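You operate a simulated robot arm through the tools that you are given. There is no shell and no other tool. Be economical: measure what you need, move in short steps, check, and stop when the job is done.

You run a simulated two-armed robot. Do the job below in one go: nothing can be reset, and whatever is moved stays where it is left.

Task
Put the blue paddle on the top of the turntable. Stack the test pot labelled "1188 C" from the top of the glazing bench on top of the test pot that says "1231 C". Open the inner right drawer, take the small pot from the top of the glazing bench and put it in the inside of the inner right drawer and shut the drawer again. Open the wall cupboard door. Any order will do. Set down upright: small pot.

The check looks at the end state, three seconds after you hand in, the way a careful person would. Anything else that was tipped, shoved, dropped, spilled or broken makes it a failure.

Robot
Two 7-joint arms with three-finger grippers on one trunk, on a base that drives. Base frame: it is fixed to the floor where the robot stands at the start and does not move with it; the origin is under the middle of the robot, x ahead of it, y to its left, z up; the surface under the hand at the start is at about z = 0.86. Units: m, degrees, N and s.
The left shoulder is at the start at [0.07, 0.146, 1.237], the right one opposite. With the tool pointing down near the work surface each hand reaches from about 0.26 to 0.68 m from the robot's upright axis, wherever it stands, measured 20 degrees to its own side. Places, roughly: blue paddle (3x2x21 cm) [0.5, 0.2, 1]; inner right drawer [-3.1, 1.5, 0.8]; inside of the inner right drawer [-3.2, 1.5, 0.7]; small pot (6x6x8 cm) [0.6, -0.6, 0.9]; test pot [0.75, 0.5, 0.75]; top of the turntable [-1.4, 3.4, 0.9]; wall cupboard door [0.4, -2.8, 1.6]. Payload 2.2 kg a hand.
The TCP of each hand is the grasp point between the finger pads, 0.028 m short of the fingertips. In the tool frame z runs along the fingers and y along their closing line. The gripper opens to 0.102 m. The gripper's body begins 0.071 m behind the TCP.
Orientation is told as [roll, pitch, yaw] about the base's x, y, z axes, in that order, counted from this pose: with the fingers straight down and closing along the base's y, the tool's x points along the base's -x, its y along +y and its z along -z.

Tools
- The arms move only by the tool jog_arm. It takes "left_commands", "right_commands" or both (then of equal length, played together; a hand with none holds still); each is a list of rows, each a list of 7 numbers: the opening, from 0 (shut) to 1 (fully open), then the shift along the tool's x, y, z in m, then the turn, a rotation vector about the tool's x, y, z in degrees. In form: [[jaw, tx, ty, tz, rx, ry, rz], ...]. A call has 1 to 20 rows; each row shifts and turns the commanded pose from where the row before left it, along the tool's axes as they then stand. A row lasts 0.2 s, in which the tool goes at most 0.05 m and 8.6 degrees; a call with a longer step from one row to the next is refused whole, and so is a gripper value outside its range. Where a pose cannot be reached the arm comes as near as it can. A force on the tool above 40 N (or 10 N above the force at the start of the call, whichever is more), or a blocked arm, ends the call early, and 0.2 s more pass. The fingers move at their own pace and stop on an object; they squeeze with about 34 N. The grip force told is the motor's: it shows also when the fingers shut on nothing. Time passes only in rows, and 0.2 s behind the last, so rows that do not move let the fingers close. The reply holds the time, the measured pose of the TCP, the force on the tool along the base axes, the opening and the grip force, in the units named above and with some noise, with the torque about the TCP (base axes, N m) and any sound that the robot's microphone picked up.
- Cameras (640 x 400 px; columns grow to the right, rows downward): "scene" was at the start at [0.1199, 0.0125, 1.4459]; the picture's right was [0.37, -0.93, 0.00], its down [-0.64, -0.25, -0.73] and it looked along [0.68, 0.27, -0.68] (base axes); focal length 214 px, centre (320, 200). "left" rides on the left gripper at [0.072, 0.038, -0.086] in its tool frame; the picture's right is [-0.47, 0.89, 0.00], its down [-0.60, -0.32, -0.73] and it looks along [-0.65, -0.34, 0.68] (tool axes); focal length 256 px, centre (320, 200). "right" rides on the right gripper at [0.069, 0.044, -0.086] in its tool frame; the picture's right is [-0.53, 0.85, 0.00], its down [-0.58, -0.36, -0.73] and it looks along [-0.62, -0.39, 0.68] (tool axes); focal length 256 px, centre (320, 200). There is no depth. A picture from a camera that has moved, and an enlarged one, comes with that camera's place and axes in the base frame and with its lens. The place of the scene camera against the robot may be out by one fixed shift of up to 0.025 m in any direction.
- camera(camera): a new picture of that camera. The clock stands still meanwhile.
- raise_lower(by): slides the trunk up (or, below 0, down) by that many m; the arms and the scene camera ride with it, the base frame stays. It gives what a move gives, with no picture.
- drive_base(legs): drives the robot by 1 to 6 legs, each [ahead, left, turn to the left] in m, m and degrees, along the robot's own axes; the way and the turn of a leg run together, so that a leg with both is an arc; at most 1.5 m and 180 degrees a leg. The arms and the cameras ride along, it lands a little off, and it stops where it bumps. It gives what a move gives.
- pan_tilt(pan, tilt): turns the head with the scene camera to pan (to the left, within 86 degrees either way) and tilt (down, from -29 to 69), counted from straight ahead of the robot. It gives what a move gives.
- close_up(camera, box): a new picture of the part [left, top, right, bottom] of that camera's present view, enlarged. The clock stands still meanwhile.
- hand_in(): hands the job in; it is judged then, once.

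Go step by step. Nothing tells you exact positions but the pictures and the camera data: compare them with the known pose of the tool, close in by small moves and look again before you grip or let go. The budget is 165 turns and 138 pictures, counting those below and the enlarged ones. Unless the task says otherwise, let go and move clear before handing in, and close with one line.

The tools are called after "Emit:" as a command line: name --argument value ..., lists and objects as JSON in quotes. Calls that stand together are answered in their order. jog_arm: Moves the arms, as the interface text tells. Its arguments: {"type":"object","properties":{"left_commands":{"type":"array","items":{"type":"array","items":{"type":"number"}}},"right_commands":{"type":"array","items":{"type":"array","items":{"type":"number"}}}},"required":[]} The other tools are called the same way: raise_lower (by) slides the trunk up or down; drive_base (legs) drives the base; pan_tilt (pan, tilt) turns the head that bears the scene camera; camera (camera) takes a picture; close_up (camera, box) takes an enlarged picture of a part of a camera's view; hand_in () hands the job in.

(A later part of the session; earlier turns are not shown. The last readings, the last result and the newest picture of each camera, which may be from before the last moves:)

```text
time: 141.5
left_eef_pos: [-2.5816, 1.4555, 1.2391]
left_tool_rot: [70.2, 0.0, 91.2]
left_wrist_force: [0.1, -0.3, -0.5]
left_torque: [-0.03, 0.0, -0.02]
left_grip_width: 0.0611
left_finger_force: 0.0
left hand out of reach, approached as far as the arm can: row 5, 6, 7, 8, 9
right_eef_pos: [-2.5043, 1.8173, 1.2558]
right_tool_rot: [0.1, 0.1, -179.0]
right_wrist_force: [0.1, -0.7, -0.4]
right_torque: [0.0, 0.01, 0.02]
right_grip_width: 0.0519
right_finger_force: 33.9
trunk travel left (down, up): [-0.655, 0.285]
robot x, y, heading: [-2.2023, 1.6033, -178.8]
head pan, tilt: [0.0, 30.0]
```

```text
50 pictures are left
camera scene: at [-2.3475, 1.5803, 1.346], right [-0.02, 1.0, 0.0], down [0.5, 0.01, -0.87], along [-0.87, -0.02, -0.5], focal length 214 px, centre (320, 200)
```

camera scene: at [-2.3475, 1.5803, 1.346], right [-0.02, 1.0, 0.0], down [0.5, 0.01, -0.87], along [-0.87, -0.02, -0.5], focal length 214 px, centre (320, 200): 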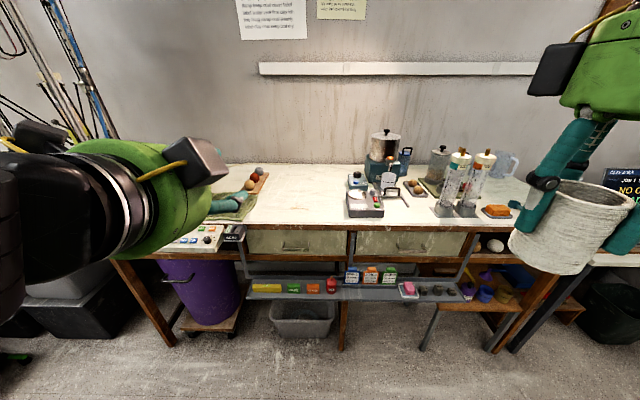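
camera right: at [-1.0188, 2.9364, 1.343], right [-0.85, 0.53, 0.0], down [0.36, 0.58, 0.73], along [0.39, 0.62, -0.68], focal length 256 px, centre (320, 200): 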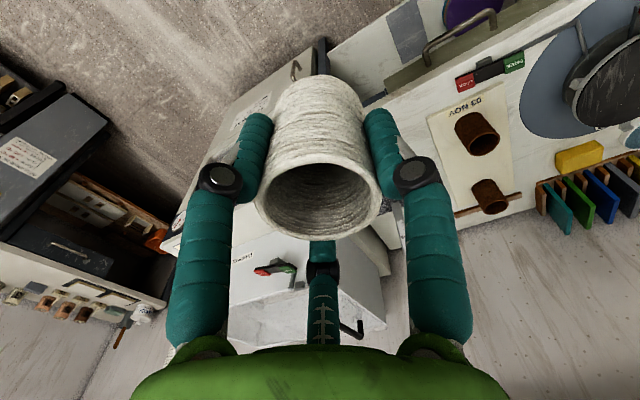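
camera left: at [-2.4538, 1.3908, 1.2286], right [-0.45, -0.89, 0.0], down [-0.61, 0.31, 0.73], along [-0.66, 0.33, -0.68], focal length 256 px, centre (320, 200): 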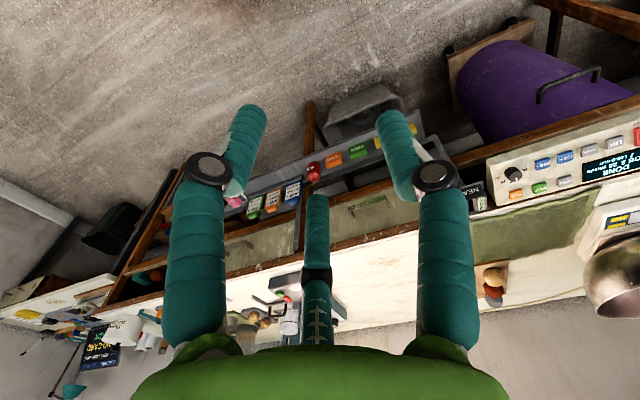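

The orientation is reachable. I lower the trunk 25 cm so the hand is at drawer height and look.

Emit:
raise_lower --by -0.25

Emit:
jog_arm --left_commands '[[0.6, -0.006, -0.0365, 0.013, 0, 0, 0], [0.6, -0.006, -0.0365, 0.013, 0, 0, 0], [0.6, -0.006, -0.0365, 0.013, 0, 0, 0], [0.6, -0.006, -0.0365, 0.013, 0, 0, 0], [0.6, 0, 0, 0, 0, 0, 0]]'

Emit:
camera --camera "left"

Emit:
camera --camera "scene"

```text
time: 144.1
left_eef_pos: [-2.5816, 1.4559, 0.9879]
left_tool_rot: [70.1, 0.0, 91.2]
left_wrist_force: [-0.2, 0.5, -0.5]
left_torque: [-0.02, 0.02, 0.01]
left_grip_width: 0.0612
left_finger_force: 0.0
right_eef_pos: [-2.504, 1.8171, 1.0066]
right_tool_rot: [0.0, 0.1, -179.1]
right_wrist_force: [0.4, -0.6, -1.1]
right_torque: [0.02, -0.01, -0.01]
right_grip_width: 0.0518
right_finger_force: 34.2
trunk travel left (down, up): [-0.405, 0.535]
robot x, y, heading: [-2.1981, 1.6013, -178.8]
head pan, tilt: [0.0, 30.0]
```

```text
time: 145.3
left_eef_pos: [-2.6411, 1.5078, 0.891]
left_tool_rot: [70.3, 0.0, 91.3]
left_wrist_force: [-0.4, 0.3, 0.5]
left_torque: [0.0, 0.0, -0.01]
left_grip_width: 0.0614
left_finger_force: 0.0
left hand out of reach, approached as far as the arm can: row 1, 2, 3, 4
right_eef_pos: [-2.5027, 1.8181, 1.0089]
right_tool_rot: [0.0, 0.0, -178.9]
right_wrist_force: [0.2, 0.5, -0.5]
right_torque: [-0.02, 0.02, 0.02]
right_grip_width: 0.0517
right_finger_force: 34.0
trunk travel left (down, up): [-0.405, 0.535]
robot x, y, heading: [-2.1961, 1.6026, -178.7]
head pan, tilt: [0.0, 30.0]
```

```text
49 pictures are left
camera left: at [-2.5722, 1.4375, 0.9549], right [-0.31, 0.46, 0.83], down [0.78, 0.62, -0.05], along [-0.54, 0.64, -0.55], focal length 256 px, centre (320, 200)
```

left: 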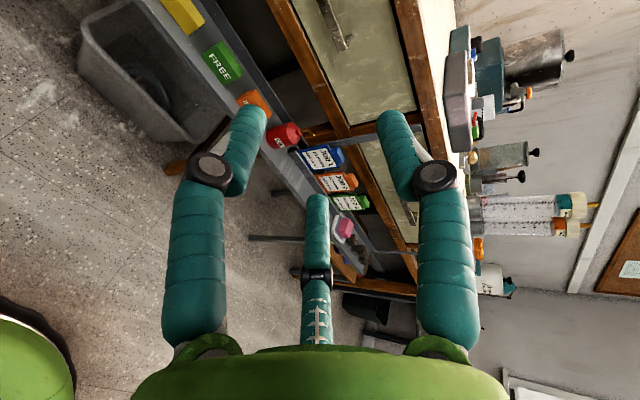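

```text
48 pictures are left
camera scene: at [-2.3464, 1.581, 1.0961], right [-0.02, 1.0, 0.0], down [0.5, 0.01, -0.87], along [-0.87, -0.02, -0.5], focal length 214 px, centre (320, 200)
```

scene: 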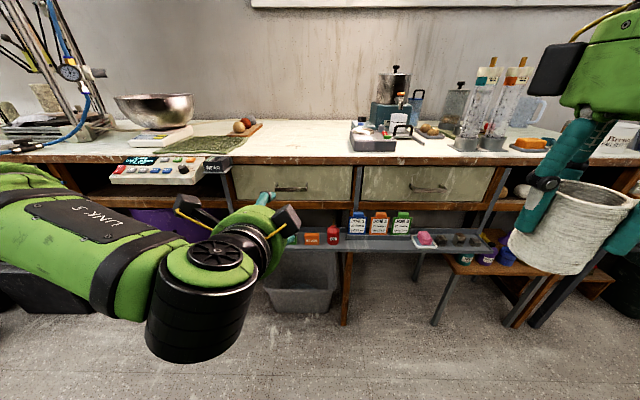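

The hand is now near the height of the drawer. I approach along the fingers to 8 cm short of the handle.

Emit:
jog_arm --left_commands '[[0.6, 0.004, 0.0035, 0.044, 0, 0, 0], [0.6, 0.004, 0.0035, 0.044, 0, 0, 0], [0.6, 0.004, 0.0035, 0.044, 0, 0, 0], [0.6, 0.004, 0.0035, 0.044, 0, 0, 0], [0.6, 0.004, 0.0035, 0.044, 0, 0, 0], [0.6, 0, 0, 0, 0, 0, 0]]'

Emit:
camera --camera "left"

Emit:
close_up --camera "scene" --box '[210, 140, 370, 260]'

```text
time: 146.7
left_eef_pos: [-2.8489, 1.4734, 0.8346]
left_tool_rot: [70.2, 0.0, 91.1]
left_wrist_force: [-0.6, -0.6, -0.1]
left_torque: [0.01, -0.03, 0.01]
left_grip_width: 0.0615
left_finger_force: 0.2
left hand out of reach, approached as far as the arm can: row 5
right_eef_pos: [-2.5036, 1.8176, 1.0067]
right_tool_rot: [0.0, 0.2, -179.0]
right_wrist_force: [-0.5, -0.1, -0.3]
right_torque: [0.01, -0.04, 0.01]
right_grip_width: 0.0521
right_finger_force: 33.8
trunk travel left (down, up): [-0.405, 0.535]
robot x, y, heading: [-2.1953, 1.6043, -179.0]
head pan, tilt: [0.0, 30.0]
```

```text
47 pictures are left
camera left: at [-2.7798, 1.4027, 0.898], right [-0.31, 0.46, 0.83], down [0.78, 0.62, -0.05], along [-0.54, 0.64, -0.55], focal length 256 px, centre (320, 200)
```

left: 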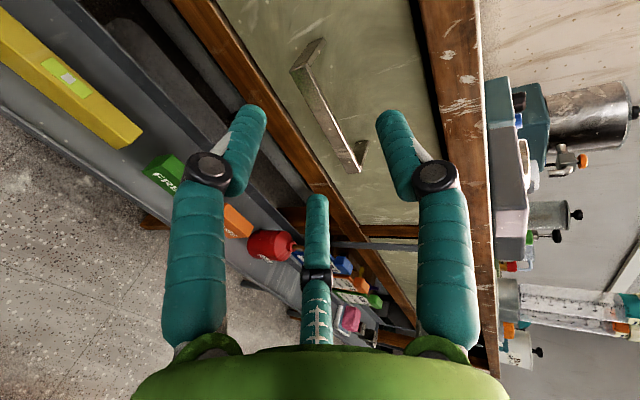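

```text
3.33 times, centred on (290, 200) of scene
camera zoom: at [-2.3474, 1.5809, 1.096], right [-0.02, 1.0, 0.0], down [0.5, 0.01, -0.87], along [-0.87, -0.02, -0.5], focal length 715 px, centre (420, 200)
```

zoom: 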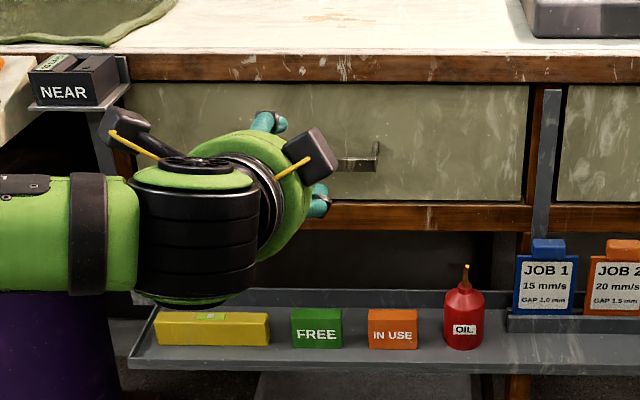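

Bar spans y 1.45–1.54 at z ≈ 0.80. I align height and side, then drive 6 cm ahead so the fingers straddle it.

Emit:
jog_arm --left_commands '[[0.6, -0.015, -0.0207, 0.0075, 0, 0, 0], [0.6, 0, 0, 0, 0, 0, 0]]'

Emit:
drive_base --legs '[[0.06, 0, 0]]'

Emit:
camera --camera "left"

```text
time: 147.3
left_eef_pos: [-2.8414, 1.4739, 0.8188]
left_tool_rot: [70.2, 0.0, 91.0]
left_wrist_force: [0.6, 0.2, -0.7]
left_torque: [0.0, 0.02, 0.01]
left_grip_width: 0.0614
left_finger_force: 0.1
left hand out of reach, approached as far as the arm can: row 1
right_eef_pos: [-2.5033, 1.8176, 1.0068]
right_tool_rot: [0.0, 0.1, -179.0]
right_wrist_force: [0.4, -0.3, -0.7]
right_torque: [0.0, -0.03, 0.0]
right_grip_width: 0.0517
right_finger_force: 34.3
trunk travel left (down, up): [-0.405, 0.535]
robot x, y, heading: [-2.203, 1.6065, -179.1]
head pan, tilt: [0.0, 30.0]
```

```text
time: 148.2
left_eef_pos: [-2.9009, 1.472, 0.8183]
left_tool_rot: [70.1, 0.0, 91.0]
left_wrist_force: [-0.5, 0.1, 0.1]
left_torque: [0.03, 0.01, -0.01]
left_grip_width: 0.061
left_finger_force: 0.1
right_eef_pos: [-2.5651, 1.8157, 1.0067]
right_tool_rot: [0.0, 0.1, -179.0]
right_wrist_force: [-0.4, 1.0, -1.8]
right_torque: [0.01, -0.01, -0.01]
right_grip_width: 0.0519
right_finger_force: 34.2
trunk travel left (down, up): [-0.405, 0.535]
robot x, y, heading: [-2.2583, 1.6001, -178.8]
head pan, tilt: [0.0, 30.0]
```

```text
45 pictures are left
camera left: at [-2.8323, 1.4017, 0.8812], right [-0.31, 0.46, 0.83], down [0.78, 0.62, -0.05], along [-0.54, 0.64, -0.55], focal length 256 px, centre (320, 200)
```

left: 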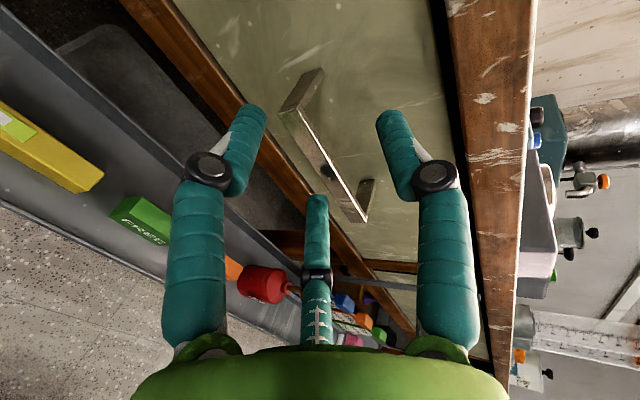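

The bar is 3.5 cm ahead and 1.8 cm lower than the TCP; I use trunk and base for that, then close.

Emit:
raise_lower --by -0.016

Emit:
drive_base --legs '[[0.033, 0, 0]]'

Emit:
camera --camera "left"

```text
time: 148.9
left_eef_pos: [-2.8989, 1.472, 0.802]
left_tool_rot: [70.1, -0.1, 91.1]
left_wrist_force: [0.9, -0.1, -0.3]
left_torque: [0.0, -0.01, 0.01]
left_grip_width: 0.061
left_finger_force: 0.0
right_eef_pos: [-2.5628, 1.8168, 0.9914]
right_tool_rot: [0.0, 0.1, -179.1]
right_wrist_force: [0.6, 0.0, -0.9]
right_torque: [-0.01, 0.0, 0.0]
right_grip_width: 0.0522
right_finger_force: 34.4
trunk travel left (down, up): [-0.389, 0.551]
robot x, y, heading: [-2.2593, 1.5997, -179.0]
head pan, tilt: [0.0, 30.0]
```

```text
time: 149.7
left_eef_pos: [-2.9329, 1.4708, 0.8021]
left_tool_rot: [70.2, 0.0, 91.1]
left_wrist_force: [2.2, -0.4, -0.8]
left_torque: [0.07, 0.03, 0.01]
left_grip_width: 0.0625
left_finger_force: 0.1
right_eef_pos: [-2.5962, 1.8148, 0.9918]
right_tool_rot: [0.0, 0.1, -179.0]
right_wrist_force: [-0.7, 0.1, -0.2]
right_torque: [0.0, -0.05, 0.01]
right_grip_width: 0.0517
right_finger_force: 33.7
trunk travel left (down, up): [-0.389, 0.551]
robot x, y, heading: [-2.2899, 1.5986, -179.2]
head pan, tilt: [0.0, 30.0]
```

```text
44 pictures are left
camera left: at [-2.8643, 1.401, 0.8651], right [-0.31, 0.46, 0.83], down [0.78, 0.62, -0.05], along [-0.54, 0.64, -0.55], focal length 256 px, centre (320, 200)
```

left: 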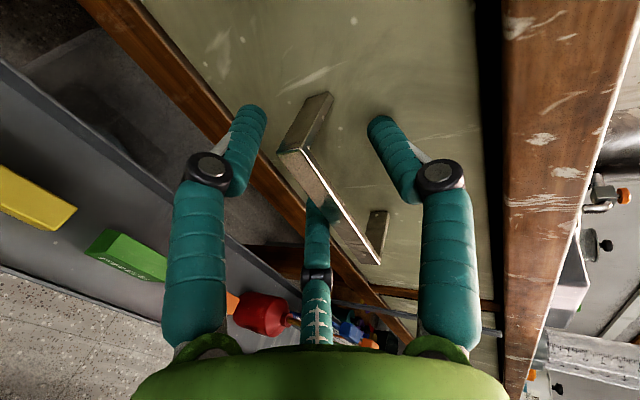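

The fingers straddle the bar with a tip just brushing the face. I close.

Emit:
jog_arm --left_commands '[[0, 0, 0, 0, 0, 0, 0], [0, 0, 0, 0, 0, 0, 0], [0, 0, 0, 0, 0, 0, 0], [0, 0, 0, 0, 0, 0, 0]]'

Emit:
camera --camera "left"

```text
time: 150.7
left_eef_pos: [-2.9321, 1.4732, 0.7956]
left_tool_rot: [69.2, 0.2, 90.8]
left_wrist_force: [20.1, 6.1, -24.8]
left_torque: [-0.12, 0.03, -0.5]
left_grip_width: 0.0224
left_finger_force: 44.9
right_eef_pos: [-2.5957, 1.816, 0.9912]
right_tool_rot: [0.1, 0.2, -179.0]
right_wrist_force: [-0.1, 1.2, -0.8]
right_torque: [-0.02, -0.01, -0.01]
right_grip_width: 0.052
right_finger_force: 33.7
trunk travel left (down, up): [-0.389, 0.551]
robot x, y, heading: [-2.292, 1.6056, -179.1]
head pan, tilt: [0.0, 30.0]
```

```text
43 pictures are left
camera left: at [-2.8638, 1.4027, 0.8601], right [-0.32, 0.46, 0.83], down [0.79, 0.61, -0.04], along [-0.53, 0.64, -0.56], focal length 256 px, centre (320, 200)
```

left: 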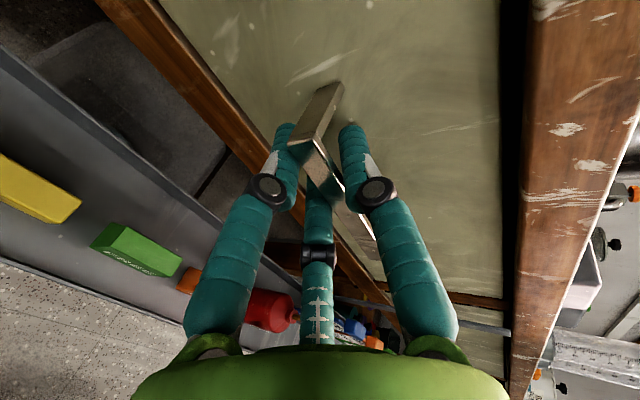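

Gripped. I relax the vertical force a bit and pull the drawer by driving back.

Emit:
jog_arm --left_commands '[[0, 0, -0.006, 0.0, 0, 0, 0], [0, 0, 0, 0, 0, 0, 0]]'

Emit:
drive_base --legs '[[-0.1, 0, 0]]'

Emit:
camera --camera "scene"

```text
time: 151.3
left_eef_pos: [-2.9318, 1.4739, 0.7948]
left_tool_rot: [69.9, 0.0, 90.8]
left_wrist_force: [8.5, 10.1, -13.8]
left_torque: [-0.17, -0.04, -0.42]
left_grip_width: 0.0225
left_finger_force: 44.9
right_eef_pos: [-2.5971, 1.8167, 0.9904]
right_tool_rot: [0.2, 0.2, -179.0]
right_wrist_force: [0.8, 0.0, -1.6]
right_torque: [0.02, 0.02, 0.0]
right_grip_width: 0.0519
right_finger_force: 34.0
trunk travel left (down, up): [-0.389, 0.551]
robot x, y, heading: [-2.2948, 1.5996, -178.7]
head pan, tilt: [0.0, 30.0]
```

```text
time: 152.4
left_eef_pos: [-2.8355, 1.474, 0.7959]
left_tool_rot: [70.0, 0.0, 91.0]
left_wrist_force: [-1.6, 9.0, -12.7]
left_torque: [0.0, 0.05, -1.11]
left_grip_width: 0.0223
left_finger_force: 45.0
right_eef_pos: [-2.5012, 1.8176, 0.9911]
right_tool_rot: [0.0, 0.2, -178.9]
right_wrist_force: [-0.4, -0.9, -0.1]
right_torque: [0.0, 0.03, -0.01]
right_grip_width: 0.0518
right_finger_force: 34.4
trunk travel left (down, up): [-0.389, 0.551]
robot x, y, heading: [-2.1929, 1.5997, -179.0]
head pan, tilt: [0.0, 30.0]
```

```text
42 pictures are left
camera scene: at [-2.3447, 1.5818, 1.0797], right [-0.02, 1.0, 0.0], down [0.5, 0.01, -0.87], along [-0.86, -0.02, -0.5], focal length 214 px, centre (320, 200)
```

scene: 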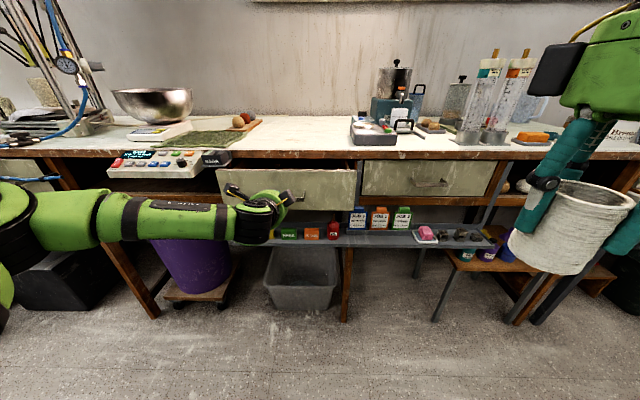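

It opens. I pull 9 cm more, staying clear of the island behind me.

Emit:
drive_base --legs '[[-0.09, 0, 0]]'

Emit:
jog_arm --left_commands '[[0, 0, -0.0051, -0.0141, 0, 0, 0], [0, 0, -0.0051, -0.0141, 0, 0, 0], [0, 0, -0.0051, -0.0141, 0, 0, 0], [0, 0, 0, 0, 0, 0, 0]]'

Emit:
camera --camera "scene"

```text
time: 153.6
left_eef_pos: [-2.7442, 1.4744, 0.7959]
left_tool_rot: [69.9, 0.0, 91.1]
left_wrist_force: [-1.3, -0.5, -6.3]
left_torque: [-0.17, 0.07, -0.86]
left_grip_width: 0.0224
left_finger_force: 44.9
right_eef_pos: [-2.4102, 1.819, 0.9905]
right_tool_rot: [0.0, 0.2, -178.9]
right_wrist_force: [0.2, 0.3, -1.1]
right_torque: [0.0, 0.01, -0.02]
right_grip_width: 0.0519
right_finger_force: 34.0
trunk travel left (down, up): [-0.389, 0.551]
robot x, y, heading: [-2.1075, 1.6063, -178.9]
head pan, tilt: [0.0, 30.0]
```

```text
time: 154.6
left_eef_pos: [-2.6969, 1.4744, 0.7951]
left_tool_rot: [69.8, -0.1, 90.9]
left_wrist_force: [1.2, -0.4, -6.2]
left_torque: [-0.43, -0.02, -0.07]
left_grip_width: 0.0223
left_finger_force: 44.7
right_eef_pos: [-2.4101, 1.8179, 0.9913]
right_tool_rot: [0.0, 0.1, -178.8]
right_wrist_force: [-0.4, 0.3, -0.5]
right_torque: [-0.01, 0.0, 0.0]
right_grip_width: 0.0521
right_finger_force: 33.9
trunk travel left (down, up): [-0.389, 0.551]
robot x, y, heading: [-2.1044, 1.6025, -178.9]
head pan, tilt: [0.0, 30.0]
```

```text
41 pictures are left
camera scene: at [-2.2532, 1.5822, 1.0798], right [-0.02, 1.0, 0.0], down [0.5, 0.01, -0.87], along [-0.87, -0.02, -0.5], focal length 214 px, centre (320, 200)
```

scene: 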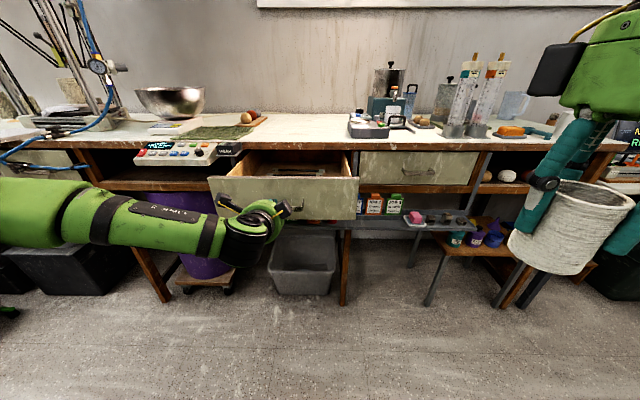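

Open by about 23 cm. I release the handle and back the left hand off.

Emit:
jog_arm --left_commands '[[0.5, 0, 0, 0, 0, 0, 0], [0.6, 0, 0, 0, 0, 0, 0], [0.6, 0, 0, 0, 0, 0, 0], [0.6, 0, 0.005, -0.02, 0, 0, 0], [0.6, 0, 0.005, -0.025, 0, 0, 0], [0.6, 0.02, 0.005, -0.025, 0, 0, 0], [0.6, 0, 0, 0, 0, 0, 0]]'

Emit:
camera --camera "scene"

```text
time: 156.2
left_eef_pos: [-2.6363, 1.4553, 0.8326]
left_tool_rot: [69.9, 0.0, 91.1]
left_wrist_force: [-0.2, 0.2, -0.8]
left_torque: [-0.01, -0.02, 0.04]
left_grip_width: 0.0613
left_finger_force: 0.1
right_eef_pos: [-2.4102, 1.819, 0.9916]
right_tool_rot: [0.0, 0.0, -178.8]
right_wrist_force: [-0.2, 0.1, -1.0]
right_torque: [0.01, -0.02, 0.01]
right_grip_width: 0.052
right_finger_force: 33.8
trunk travel left (down, up): [-0.389, 0.551]
robot x, y, heading: [-2.1079, 1.6019, -178.8]
head pan, tilt: [0.0, 30.0]
```

```text
40 pictures are left
camera scene: at [-2.2533, 1.5827, 1.0798], right [-0.02, 1.0, 0.0], down [0.5, 0.01, -0.87], along [-0.87, -0.02, -0.5], focal length 214 px, centre (320, 200)
```

scene: 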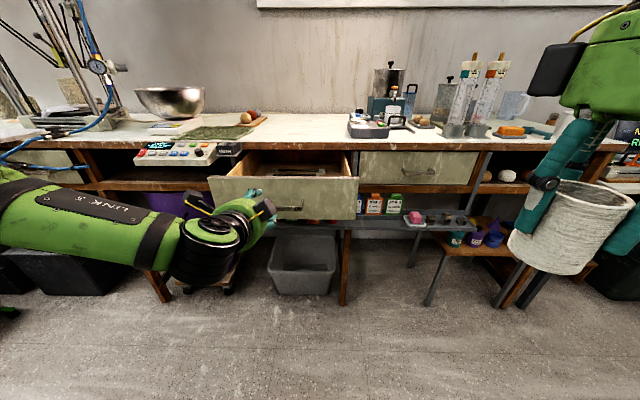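

The drawer stays open. I raise the trunk, bring the left hand back to pointing down, and reposition the base so the right hand reaches the drawer.

Emit:
raise_lower --by 0.25

Emit:
jog_arm --left_commands '[[0.6, 0, 0.03, 0, 8, 0, 0], [0.6, 0, 0.03, 0, 8, 0, 0], [0.6, 0, 0.02, -0.02, 8, 0, 0], [0.6, 0, 0, -0.03, 8, 0, 0], [0.6, 0, 0, -0.03, 8, 0, 0], [0.6, 0, 0, -0.03, 8, 0, 0], [0.6, 0, -0.02, 0, 8, 0, 0], [0.6, 0, -0.02, 0, 8, 0, 0], [0.6, 0, -0.03, 0, 6, 0, 0], [0.6, 0, -0.03, 0, 0, 0, 0]]'

Emit:
drive_base --legs '[[0.19, 0, -1], [0, 0.3, 0]]'

Emit:
pan_tilt --pan -10 --tilt 50

Emit:
camera --camera "scene"

Emit:
camera --camera "right"

```text
time: 158.7
left_eef_pos: [-2.6365, 1.4554, 1.0844]
left_tool_rot: [70.0, 0.0, 91.0]
left_wrist_force: [0.6, 0.4, -0.1]
left_torque: [0.0, 0.0, 0.01]
left_grip_width: 0.0613
left_finger_force: 0.1
right_eef_pos: [-2.4099, 1.8186, 1.2406]
right_tool_rot: [0.0, 0.1, -179.0]
right_wrist_force: [-0.1, 0.6, -1.0]
right_torque: [-0.02, -0.01, -0.01]
right_grip_width: 0.0521
right_finger_force: 33.8
trunk travel left (down, up): [-0.639, 0.301]
robot x, y, heading: [-2.1038, 1.6029, -178.8]
head pan, tilt: [0.0, 30.0]
```

```text
time: 160.9
left_eef_pos: [-2.4792, 1.4267, 1.2112]
left_tool_rot: [0.0, -0.1, 91.0]
left_wrist_force: [-0.1, 0.1, 0.2]
left_torque: [0.04, 0.02, 0.04]
left_grip_width: 0.0612
left_finger_force: 0.1
left hand out of reach, approached as far as the arm can: row 5, 6, 8
right_eef_pos: [-2.4075, 1.8182, 1.2411]
right_tool_rot: [-0.1, 0.0, -178.9]
right_wrist_force: [0.3, -0.2, -0.7]
right_torque: [-0.01, 0.0, -0.02]
right_grip_width: 0.0522
right_finger_force: 34.0
trunk travel left (down, up): [-0.639, 0.301]
robot x, y, heading: [-2.1061, 1.6017, -178.9]
head pan, tilt: [0.0, 30.0]
```

```text
time: 164.2
left_eef_pos: [-2.6745, 1.1257, 1.2106]
left_tool_rot: [0.0, 0.1, 89.9]
left_wrist_force: [0.4, 0.3, -0.3]
left_torque: [0.0, 0.03, 0.01]
left_grip_width: 0.0611
left_finger_force: 0.1
right_eef_pos: [-2.5936, 1.5147, 1.2402]
right_tool_rot: [0.1, 0.0, 180.0]
right_wrist_force: [0.1, 0.1, -0.9]
right_torque: [0.01, -0.02, 0.02]
right_grip_width: 0.0518
right_finger_force: 34.0
trunk travel left (down, up): [-0.639, 0.301]
robot x, y, heading: [-2.2937, 1.2921, 180.1]
head pan, tilt: [0.0, 30.0]
```

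```text
time: 165.0
left_eef_pos: [-2.6765, 1.1241, 1.2107]
left_tool_rot: [0.0, 0.1, 89.8]
left_wrist_force: [-0.8, 0.4, -0.3]
left_torque: [0.01, 0.02, 0.0]
left_grip_width: 0.0612
left_finger_force: 0.1
right_eef_pos: [-2.5938, 1.5138, 1.2414]
right_tool_rot: [0.0, 0.1, 180.0]
right_wrist_force: [-0.4, 0.9, -1.1]
right_torque: [-0.01, 0.02, 0.02]
right_grip_width: 0.0519
right_finger_force: 33.6
trunk travel left (down, up): [-0.639, 0.301]
robot x, y, heading: [-2.2943, 1.286, 180.1]
head pan, tilt: [-10.0, 50.0]
```

```text
39 pictures are left
camera scene: at [-2.4267, 1.2878, 1.3005], right [0.17, 0.98, 0.0], down [0.75, -0.13, -0.64], along [-0.63, 0.11, -0.77], focal length 214 px, centre (320, 200)
```

scene: 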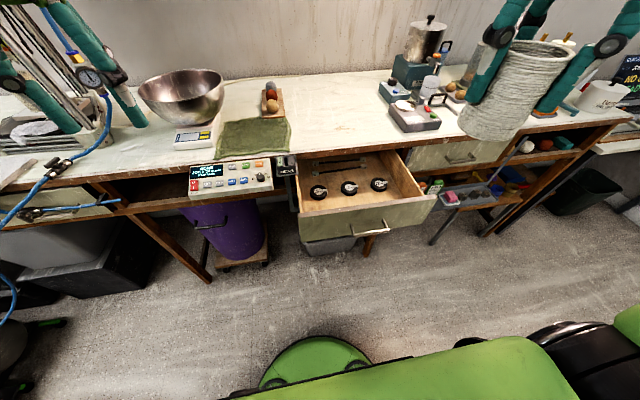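

```text
38 pictures are left
camera right: at [-2.5238, 1.4713, 1.3268], right [-0.53, -0.84, 0.0], down [-0.58, 0.36, 0.73], along [-0.62, 0.39, -0.68], focal length 256 px, centre (320, 200)
```

right: 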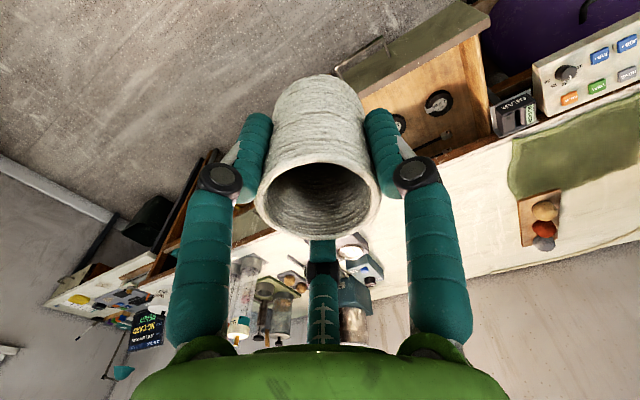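

The drawer has three small round things and a tool in it. I zoom to find free space for the pot.

Emit:
close_up --camera "scene" --box '[280, 140, 450, 250]'

```text
3.64 times, centred on (365, 195) of scene
camera zoom: at [-2.4267, 1.2878, 1.3005], right [0.17, 0.98, 0.0], down [0.75, -0.13, -0.64], along [-0.63, 0.11, -0.77], focal length 780 px, centre (156, 218)
```

zoom: 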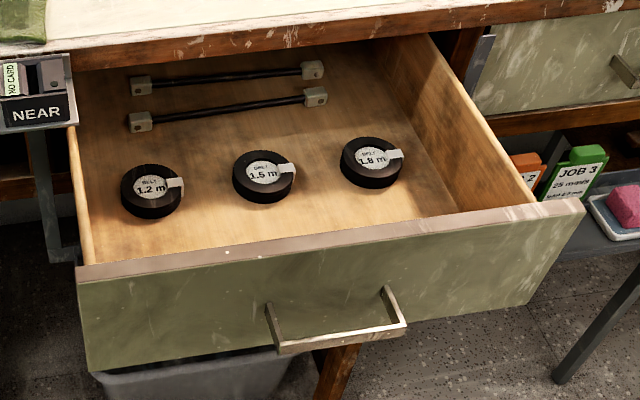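

There is about 13 cm of free floor between the rolls and the front panel. I bring the pot over (-2.815, 1.50) and down part-way.

Emit:
jog_arm --right_commands '[[0, -0.044, 0.003, 0, 0, 0, 0], [0, -0.044, 0.003, 0, 0, 0, 0], [0, -0.044, 0.003, 0, 0, 0, 0], [0, -0.044, 0.003, 0, 0, 0, 0], [0, -0.044, 0.002, 0, 0, 0, 0], [0, 0, 0, 0.045, 0, 0, 0], [0, 0, 0, 0.045, 0, 0, 0], [0, 0, 0, 0.045, 0, 0, 0], [0, 0, 0, 0.045, 0, 0, 0], [0, 0, 0, 0.04, 0, 0, 0], [0, 0, 0, 0, 0, 0, 0]]'

Emit:
camera --camera "right"

Emit:
close_up --camera "scene" --box '[280, 100, 460, 250]'

```text
time: 167.4
left_eef_pos: [-2.675, 1.1236, 1.2103]
left_tool_rot: [0.0, 0.0, 89.9]
left_wrist_force: [-0.4, 0.1, -0.5]
left_torque: [0.03, 0.03, 0.01]
left_grip_width: 0.0612
left_finger_force: 0.0
right_eef_pos: [-2.8133, 1.4983, 1.0204]
right_tool_rot: [-0.1, 0.0, 179.9]
right_wrist_force: [0.3, -1.0, -1.0]
right_torque: [0.01, 0.03, 0.02]
right_grip_width: 0.0518
right_finger_force: 33.8
trunk travel left (down, up): [-0.639, 0.301]
robot x, y, heading: [-2.297, 1.295, 180.0]
head pan, tilt: [-10.0, 50.0]
```

```text
36 pictures are left
camera right: at [-2.7433, 1.456, 1.1064], right [-0.54, -0.84, 0.0], down [-0.58, 0.36, 0.73], along [-0.62, 0.39, -0.68], focal length 256 px, centre (320, 200)
```

right: 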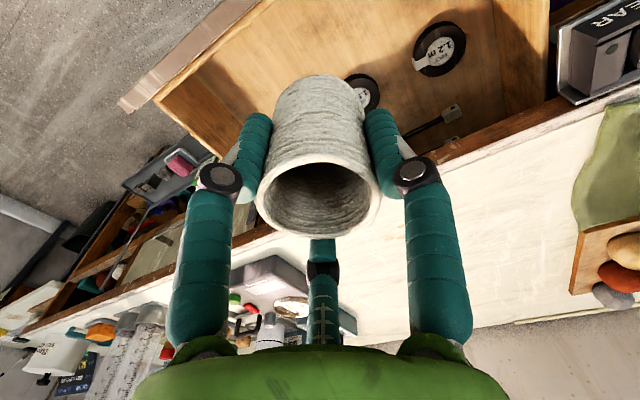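

```text
2.67 times, centred on (370, 175) of scene
camera zoom: at [-2.4261, 1.2876, 1.3005], right [0.17, 0.98, 0.0], down [0.75, -0.13, -0.64], along [-0.63, 0.11, -0.77], focal length 572 px, centre (187, 267)
```

zoom: 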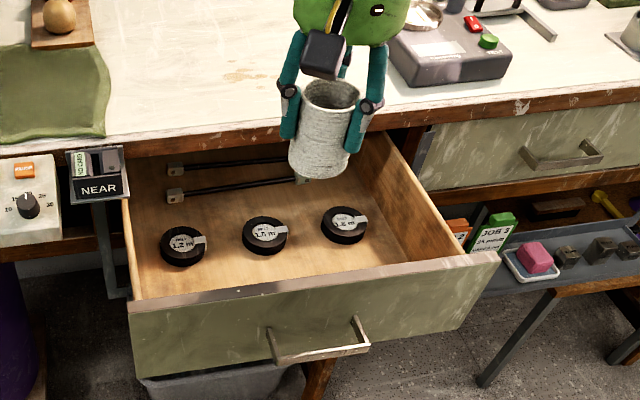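

Clearances look right: rolls end at x ≈ -2.87, panel starts at -2.76. I go down further.

Emit:
jog_arm --right_commands '[[0, 0, 0, 0.04, 0, 0, 0], [0, 0, 0, 0.04, 0, 0, 0], [0, 0, 0, 0.04, 0, 0, 0], [0, 0, 0, 0.035, 0, 0, 0], [0, 0, 0, 0, 0, 0, 0]]'

Emit:
camera --camera "right"

Emit:
close_up --camera "scene" --box '[280, 100, 460, 250]'

```text
time: 168.6
left_eef_pos: [-2.675, 1.123, 1.2102]
left_tool_rot: [-0.1, 0.0, 89.9]
left_wrist_force: [-0.6, -0.5, -0.7]
left_torque: [-0.03, 0.04, -0.03]
left_grip_width: 0.0613
left_finger_force: 0.1
right_eef_pos: [-2.811, 1.5009, 0.8641]
right_tool_rot: [0.0, 0.0, 180.0]
right_wrist_force: [-0.7, -0.1, -1.0]
right_torque: [-0.04, -0.03, 0.03]
right_grip_width: 0.052
right_finger_force: 34.0
trunk travel left (down, up): [-0.639, 0.301]
robot x, y, heading: [-2.298, 1.2948, 180.0]
head pan, tilt: [-10.0, 50.0]
```

```text
34 pictures are left
camera right: at [-2.7411, 1.4585, 0.9497], right [-0.53, -0.84, 0.0], down [-0.58, 0.36, 0.73], along [-0.62, 0.39, -0.68], focal length 256 px, centre (320, 200)
```

right: 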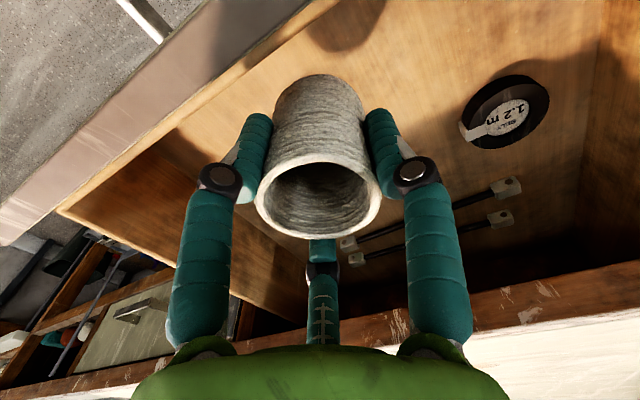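

```text
2.67 times, centred on (370, 175) of scene
camera zoom: at [-2.4262, 1.2879, 1.3005], right [0.17, 0.98, 0.0], down [0.75, -0.13, -0.64], along [-0.63, 0.11, -0.77], focal length 572 px, centre (187, 267)
```

zoom: 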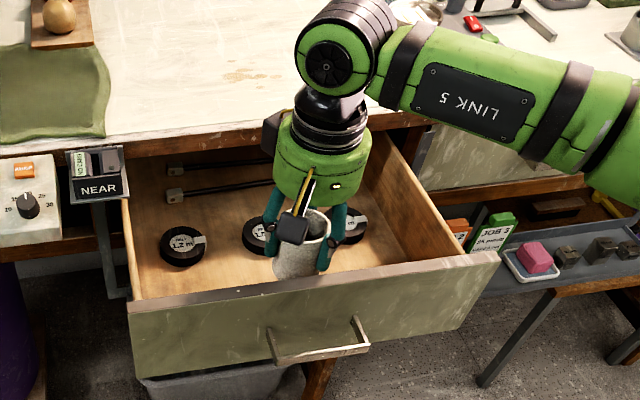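

The pot is going down in the free strip. I lower to just above the floor, then feel for contact.

Emit:
jog_arm --right_commands '[[0, 0, 0, 0.03, 0, 0, 0], [0, 0, 0, 0.02, 0, 0, 0], [0, 0, 0, 0, 0, 0, 0]]'

Emit:
jog_arm --right_commands '[[0, 0, 0, 0.005, 0, 0, 0], [0, 0, 0, 0.005, 0, 0, 0], [0, 0, 0, 0, 0, 0, 0]]'

```text
time: 169.4
left_eef_pos: [-2.6746, 1.1247, 1.2098]
left_tool_rot: [0.0, 0.0, 89.9]
left_wrist_force: [-0.5, 0.1, 0.6]
left_torque: [-0.04, 0.01, -0.01]
left_grip_width: 0.0613
left_finger_force: 0.1
right_eef_pos: [-2.8112, 1.4995, 0.8175]
right_tool_rot: [0.0, 0.1, 179.9]
right_wrist_force: [0.2, -0.2, -0.4]
right_torque: [-0.03, 0.01, 0.01]
right_grip_width: 0.0517
right_finger_force: 33.8
trunk travel left (down, up): [-0.639, 0.301]
robot x, y, heading: [-2.2952, 1.2956, 180.1]
head pan, tilt: [-10.0, 50.0]
```

```text
time: 170.2
left_eef_pos: [-2.6749, 1.1236, 1.2108]
left_tool_rot: [-0.1, 0.0, 89.9]
left_wrist_force: [0.7, -0.6, -0.3]
left_torque: [-0.01, 0.0, -0.01]
left_grip_width: 0.061
left_finger_force: 0.1
right_eef_pos: [-2.8112, 1.5002, 0.8068]
right_tool_rot: [0.0, 0.0, 179.9]
right_wrist_force: [-0.2, 0.8, 3.9]
right_torque: [0.04, 0.11, 0.0]
right_grip_width: 0.0518
right_finger_force: 34.1
trunk travel left (down, up): [-0.639, 0.301]
robot x, y, heading: [-2.2929, 1.2893, 179.9]
head pan, tilt: [-10.0, 50.0]
```

Contact (4 N) at z ≈ 0.807. I open and rise straight up.

Emit:
jog_arm --right_commands '[[0.55, 0, 0, 0, 0, 0, 0], [0.65, 0, 0, 0, 0, 0, 0], [0.75, 0, 0, 0, 0, 0, 0], [0.75, 0, 0, -0.02, 0, 0, 0], [0.75, 0, 0, -0.04, 0, 0, 0], [0.75, 0, 0, -0.045, 0, 0, 0], [0.75, 0, 0, -0.045, 0, 0, 0], [0.75, 0, 0, -0.045, 0, 0, 0], [0.75, 0, 0, -0.045, 0, 0, 0], [0.75, 0, 0, 0, 0, 0, 0]]'

Emit:
close_up --camera "scene" --box '[280, 100, 460, 250]'

Emit:
camera --camera "right"

```text
time: 172.4
left_eef_pos: [-2.6766, 1.1245, 1.2092]
left_tool_rot: [0.0, -0.1, 89.9]
left_wrist_force: [0.4, -0.1, -0.6]
left_torque: [-0.04, -0.02, 0.01]
left_grip_width: 0.0612
left_finger_force: 0.1
right_eef_pos: [-2.8162, 1.5, 1.045]
right_tool_rot: [0.2, 0.2, 180.0]
right_wrist_force: [-0.9, 0.9, 0.1]
right_torque: [-0.04, 0.0, 0.0]
right_grip_width: 0.0764
right_finger_force: 0.1
trunk travel left (down, up): [-0.639, 0.301]
robot x, y, heading: [-2.2921, 1.2893, 179.8]
head pan, tilt: [-10.0, 50.0]
```

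```text
2.67 times, centred on (370, 175) of scene
camera zoom: at [-2.4269, 1.2886, 1.3004], right [0.17, 0.98, 0.0], down [0.75, -0.13, -0.64], along [-0.63, 0.11, -0.77], focal length 572 px, centre (187, 267)
```

zoom: 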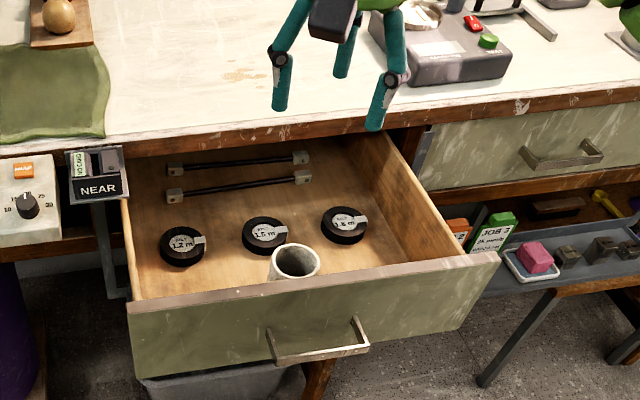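

```text
31 pictures are left
camera right: at [-2.7451, 1.4585, 1.1308], right [-0.53, -0.85, 0.0], down [-0.58, 0.36, 0.73], along [-0.62, 0.39, -0.68], focal length 256 px, centre (320, 200)
```

right: 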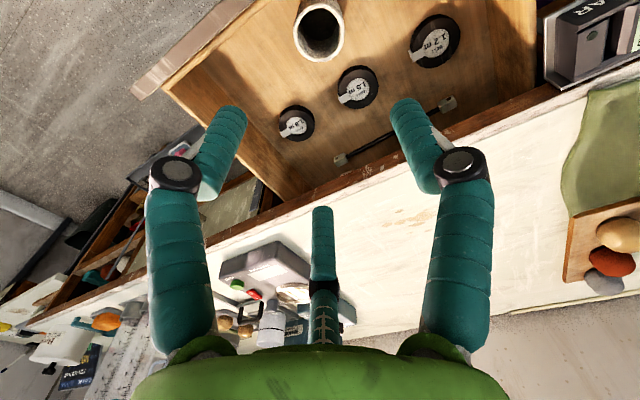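

The pot stands upright in the drawer. To shut it I back up, tilt the closed right hand forward and will push on the panel beside the handle.

Emit:
drive_base --legs '[[-0.15, 0, 0]]'

Emit:
jog_arm --right_commands '[[0.3, 0, -0.035, 0, 0, -8, 0], [0, 0, -0.035, 0, 0, -8, 0], [0, 0, 0, 0, 0, -8, 0], [0, 0, 0, 0, 0, -8, 0], [0, 0, 0, 0, 0, -8, 0], [0, 0, 0, 0, 0, -5, 0], [0, 0, 0, 0, 0, 0, 0]]'

Emit:
camera --camera "scene"

```text
time: 173.8
left_eef_pos: [-2.5303, 1.1238, 1.2082]
left_tool_rot: [-0.1, 0.1, 90.0]
left_wrist_force: [0.2, -0.3, -0.3]
left_torque: [-0.01, -0.02, 0.01]
left_grip_width: 0.0613
left_finger_force: 0.1
right_eef_pos: [-2.6691, 1.5011, 1.0433]
right_tool_rot: [0.0, 0.2, 180.0]
right_wrist_force: [0.4, -0.2, 0.3]
right_torque: [0.0, -0.01, 0.01]
right_grip_width: 0.0765
right_finger_force: 0.1
trunk travel left (down, up): [-0.639, 0.301]
robot x, y, heading: [-2.1448, 1.2913, -180.1]
head pan, tilt: [-10.0, 50.0]
```

```text
time: 175.4
left_eef_pos: [-2.5288, 1.1236, 1.2085]
left_tool_rot: [0.0, 0.0, 90.0]
left_wrist_force: [0.1, -0.9, 0.5]
left_torque: [-0.02, -0.02, -0.04]
left_grip_width: 0.0612
left_finger_force: 0.0
right_eef_pos: [-2.6669, 1.5721, 1.0453]
right_tool_rot: [0.0, -45.0, 179.8]
right_wrist_force: [-0.1, -0.6, -0.3]
right_torque: [0.01, 0.0, 0.01]
right_grip_width: 0.0023
right_finger_force: 31.5
trunk travel left (down, up): [-0.639, 0.301]
robot x, y, heading: [-2.1471, 1.2954, -180.2]
head pan, tilt: [-10.0, 50.0]
```

```text
30 pictures are left
camera scene: at [-2.2794, 1.2882, 1.3004], right [0.17, 0.98, 0.0], down [0.75, -0.13, -0.64], along [-0.63, 0.11, -0.77], focal length 214 px, centre (320, 200)
```

scene: 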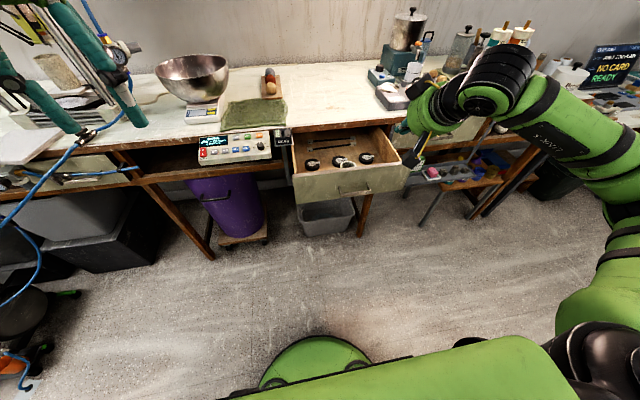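

I lower the closed fingers in front of the panel, right of the handle.

Emit:
jog_arm --right_commands '[[0, 0.0332, 0.002, 0.0332, 0, 0, 0], [0, 0.0332, 0.002, 0.0332, 0, 0, 0], [0, 0.0332, 0.002, 0.0332, 0, 0, 0], [0, 0.0332, 0.002, 0.0332, 0, 0, 0], [0, 0.0332, 0.002, 0.0332, 0, 0, 0], [0, 0, 0, 0, 0, 0, 0]]'

Emit:
close_up --camera "scene" --box '[270, 90, 470, 240]'

Emit:
camera --camera "right"

```text
time: 176.8
left_eef_pos: [-2.5275, 1.1228, 1.2102]
left_tool_rot: [0.0, 0.0, 89.9]
left_wrist_force: [0.5, -0.2, -0.1]
left_torque: [-0.03, 0.01, 0.01]
left_grip_width: 0.0609
left_finger_force: 0.1
right_eef_pos: [-2.6662, 1.5577, 0.8094]
right_tool_rot: [0.0, -44.9, 180.0]
right_wrist_force: [-0.4, 1.0, -0.7]
right_torque: [0.0, -0.03, 0.02]
right_grip_width: 0.002
right_finger_force: 31.3
trunk travel left (down, up): [-0.639, 0.301]
robot x, y, heading: [-2.1463, 1.2941, -180.0]
head pan, tilt: [-10.0, 50.0]
```

```text
2.67 times, centred on (370, 165) of scene
camera zoom: at [-2.2789, 1.2879, 1.3005], right [0.17, 0.98, 0.0], down [0.75, -0.13, -0.64], along [-0.63, 0.11, -0.77], focal length 572 px, centre (187, 293)
```

zoom: 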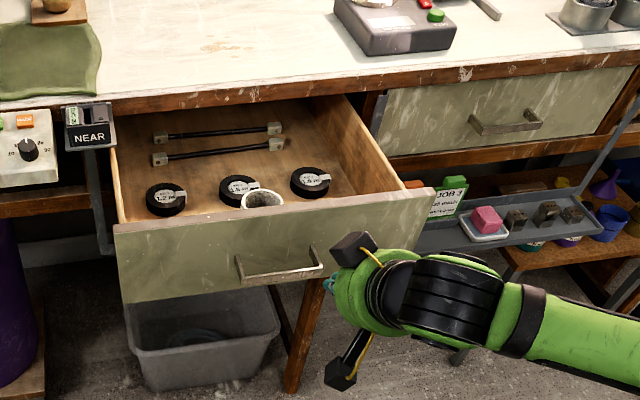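

```text
28 pictures are left
camera right: at [-2.5551, 1.5151, 0.8212], right [-0.38, -0.84, 0.38], down [0.11, 0.36, 0.92], along [-0.92, 0.39, -0.05], focal length 256 px, centre (320, 200)
```

right: 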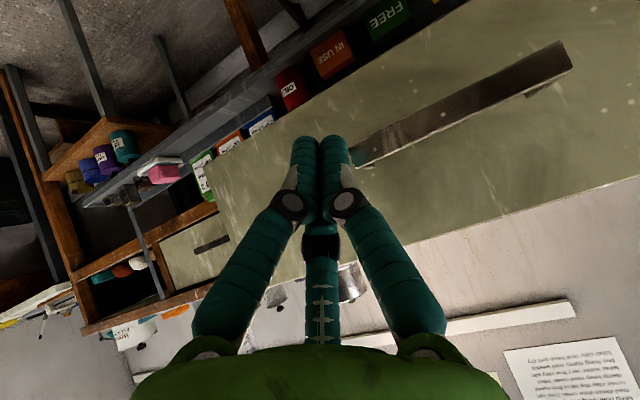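

I shift 2 cm to clear the handle end and push by driving ahead.

Emit:
jog_arm --right_commands '[[0, 0, -0.022, 0, 0, 0, 0], [0, 0, 0, 0, 0, 0, 0]]'

Emit:
drive_base --legs '[[0.2, 0, 0]]'

Emit:
close_up --camera "scene" --box '[270, 90, 470, 240]'

```text
time: 177.4
left_eef_pos: [-2.5274, 1.1235, 1.2109]
left_tool_rot: [0.0, 0.0, 89.8]
left_wrist_force: [-0.5, -0.3, -0.1]
left_torque: [0.04, 0.0, 0.04]
left_grip_width: 0.0614
left_finger_force: 0.0
right_eef_pos: [-2.6661, 1.5798, 0.8105]
right_tool_rot: [0.0, -44.9, 180.0]
right_wrist_force: [0.3, -0.9, -0.1]
right_torque: [0.0, 0.01, -0.01]
right_grip_width: 0.0019
right_finger_force: 31.6
trunk travel left (down, up): [-0.639, 0.301]
robot x, y, heading: [-2.1471, 1.2886, -180.1]
head pan, tilt: [-10.0, 50.0]
```

```text
time: 179.0
left_eef_pos: [-2.726, 1.123, 1.2095]
left_tool_rot: [0.0, 0.0, 89.9]
left_wrist_force: [0.8, 0.3, 0.6]
left_torque: [0.0, 0.06, 0.01]
left_grip_width: 0.0613
left_finger_force: 0.1
right_eef_pos: [-2.8653, 1.5807, 0.8101]
right_tool_rot: [0.0, -44.9, -180.0]
right_wrist_force: [-0.2, -0.8, -0.2]
right_torque: [-0.01, -0.01, 0.03]
right_grip_width: 0.0019
right_finger_force: 31.6
trunk travel left (down, up): [-0.639, 0.301]
robot x, y, heading: [-2.3467, 1.2888, -180.0]
head pan, tilt: [-10.0, 50.0]
```

```text
2.67 times, centred on (370, 165) of scene
camera zoom: at [-2.4779, 1.2879, 1.3005], right [0.17, 0.98, 0.0], down [0.75, -0.13, -0.64], along [-0.63, 0.11, -0.77], focal length 572 px, centre (187, 293)
```

zoom: 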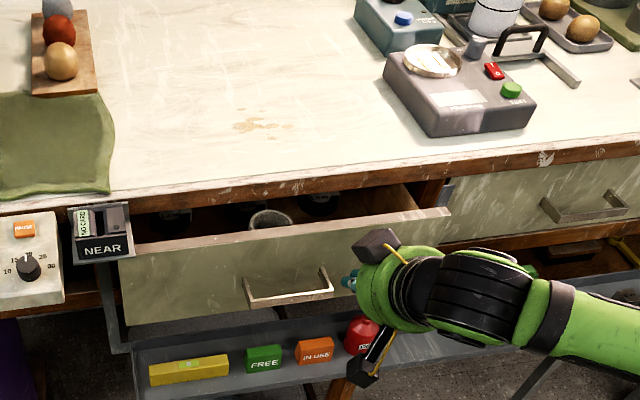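

The rim sits below the panel top, so it fits. I keep pushing.

Emit:
drive_base --legs '[[0.065, 0, 0]]'

Emit:
jog_arm --right_commands '[[0, -0.0035, 0, 0.0035, 0, 0, 0], [0, -0.0035, 0, 0.0035, 0, 0, 0], [0, -0.0035, 0, 0.0035, 0, 0, 0], [0, -0.0035, 0, 0.0035, 0, 0, 0], [0, -0.0035, 0, 0.0035, 0, 0, 0], [0, 0, 0, 0, 0, 0, 0]]'

Emit:
close_up --camera "scene" --box '[270, 90, 470, 240]'

```text
time: 180.0
left_eef_pos: [-2.7919, 1.1234, 1.2105]
left_tool_rot: [0.1, 0.0, 89.9]
left_wrist_force: [-0.4, 0.1, -0.1]
left_torque: [0.0, -0.02, -0.02]
left_grip_width: 0.0613
left_finger_force: 0.0
right_eef_pos: [-2.9311, 1.5799, 0.8092]
right_tool_rot: [0.0, -44.8, 180.0]
right_wrist_force: [0.3, 0.4, 0.0]
right_torque: [0.01, -0.02, 0.0]
right_grip_width: 0.0023
right_finger_force: 31.4
trunk travel left (down, up): [-0.639, 0.301]
robot x, y, heading: [-2.4097, 1.2943, -180.0]
head pan, tilt: [-10.0, 50.0]
```

```text
time: 181.1
left_eef_pos: [-2.7863, 1.1235, 1.2126]
left_tool_rot: [0.3, -0.1, 89.8]
left_wrist_force: [-0.5, 0.4, 0.5]
left_torque: [0.01, -0.01, 0.01]
left_grip_width: 0.061
left_finger_force: 0.0
right_eef_pos: [-2.9427, 1.5806, 0.807]
right_tool_rot: [0.0, -43.9, 179.9]
right_wrist_force: [26.4, -0.2, 10.4]
right_torque: [0.05, 0.07, -0.12]
right_grip_width: 0.0018
right_finger_force: 32.0
trunk travel left (down, up): [-0.639, 0.301]
robot x, y, heading: [-2.4098, 1.2913, 179.8]
head pan, tilt: [-10.0, 50.0]
stopped in row 5 (right hand): the force on the tool passed its limit at 44 N (the readings are from after the stop); the commanded pose is now the measured one
```

```text
2.67 times, centred on (370, 165) of scene
camera zoom: at [-2.5374, 1.2874, 1.3012], right [0.18, 0.98, 0.0], down [0.75, -0.13, -0.65], along [-0.64, 0.11, -0.76], focal length 572 px, centre (187, 293)
```

zoom: 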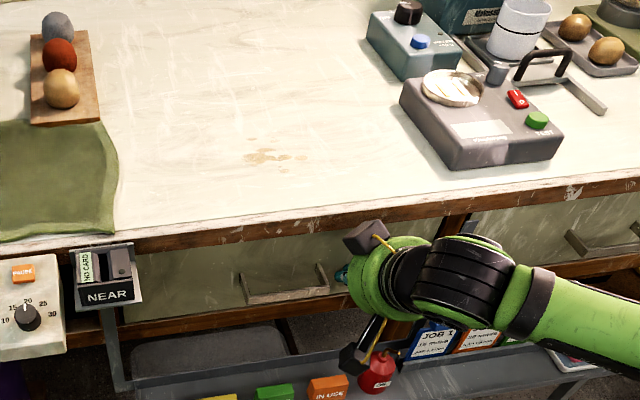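

The drawer is shut. I back straight off and check it and the items on the tray.

Emit:
drive_base --legs '[[-0.25, 0, 0]]'

Emit:
camera --camera "scene"

```text
time: 183.0
left_eef_pos: [-2.5429, 1.1232, 1.2097]
left_tool_rot: [0.0, 0.0, 89.7]
left_wrist_force: [-0.1, 0.8, -0.1]
left_torque: [-0.01, -0.03, -0.03]
left_grip_width: 0.0611
left_finger_force: 0.1
right_eef_pos: [-2.699, 1.5806, 0.8049]
right_tool_rot: [0.0, -43.9, 179.8]
right_wrist_force: [0.8, -1.1, -0.1]
right_torque: [0.0, -0.01, -0.01]
right_grip_width: 0.002
right_finger_force: 30.8
trunk travel left (down, up): [-0.639, 0.301]
robot x, y, heading: [-2.1634, 1.294, 180.2]
head pan, tilt: [-10.0, 50.0]
```

```text
25 pictures are left
camera scene: at [-2.2937, 1.2879, 1.3003], right [0.18, 0.98, 0.0], down [0.75, -0.13, -0.64], along [-0.63, 0.11, -0.77], focal length 214 px, centre (320, 200)
```

scene: 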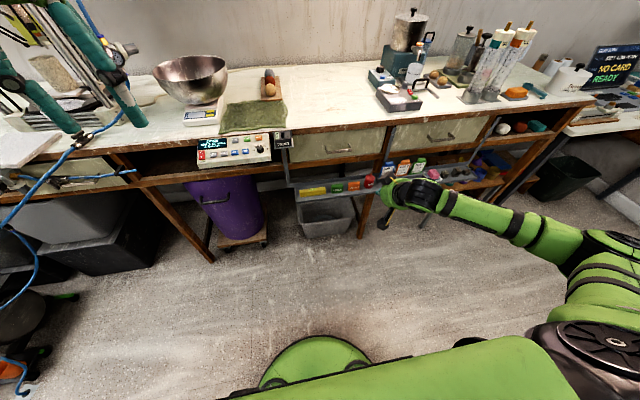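

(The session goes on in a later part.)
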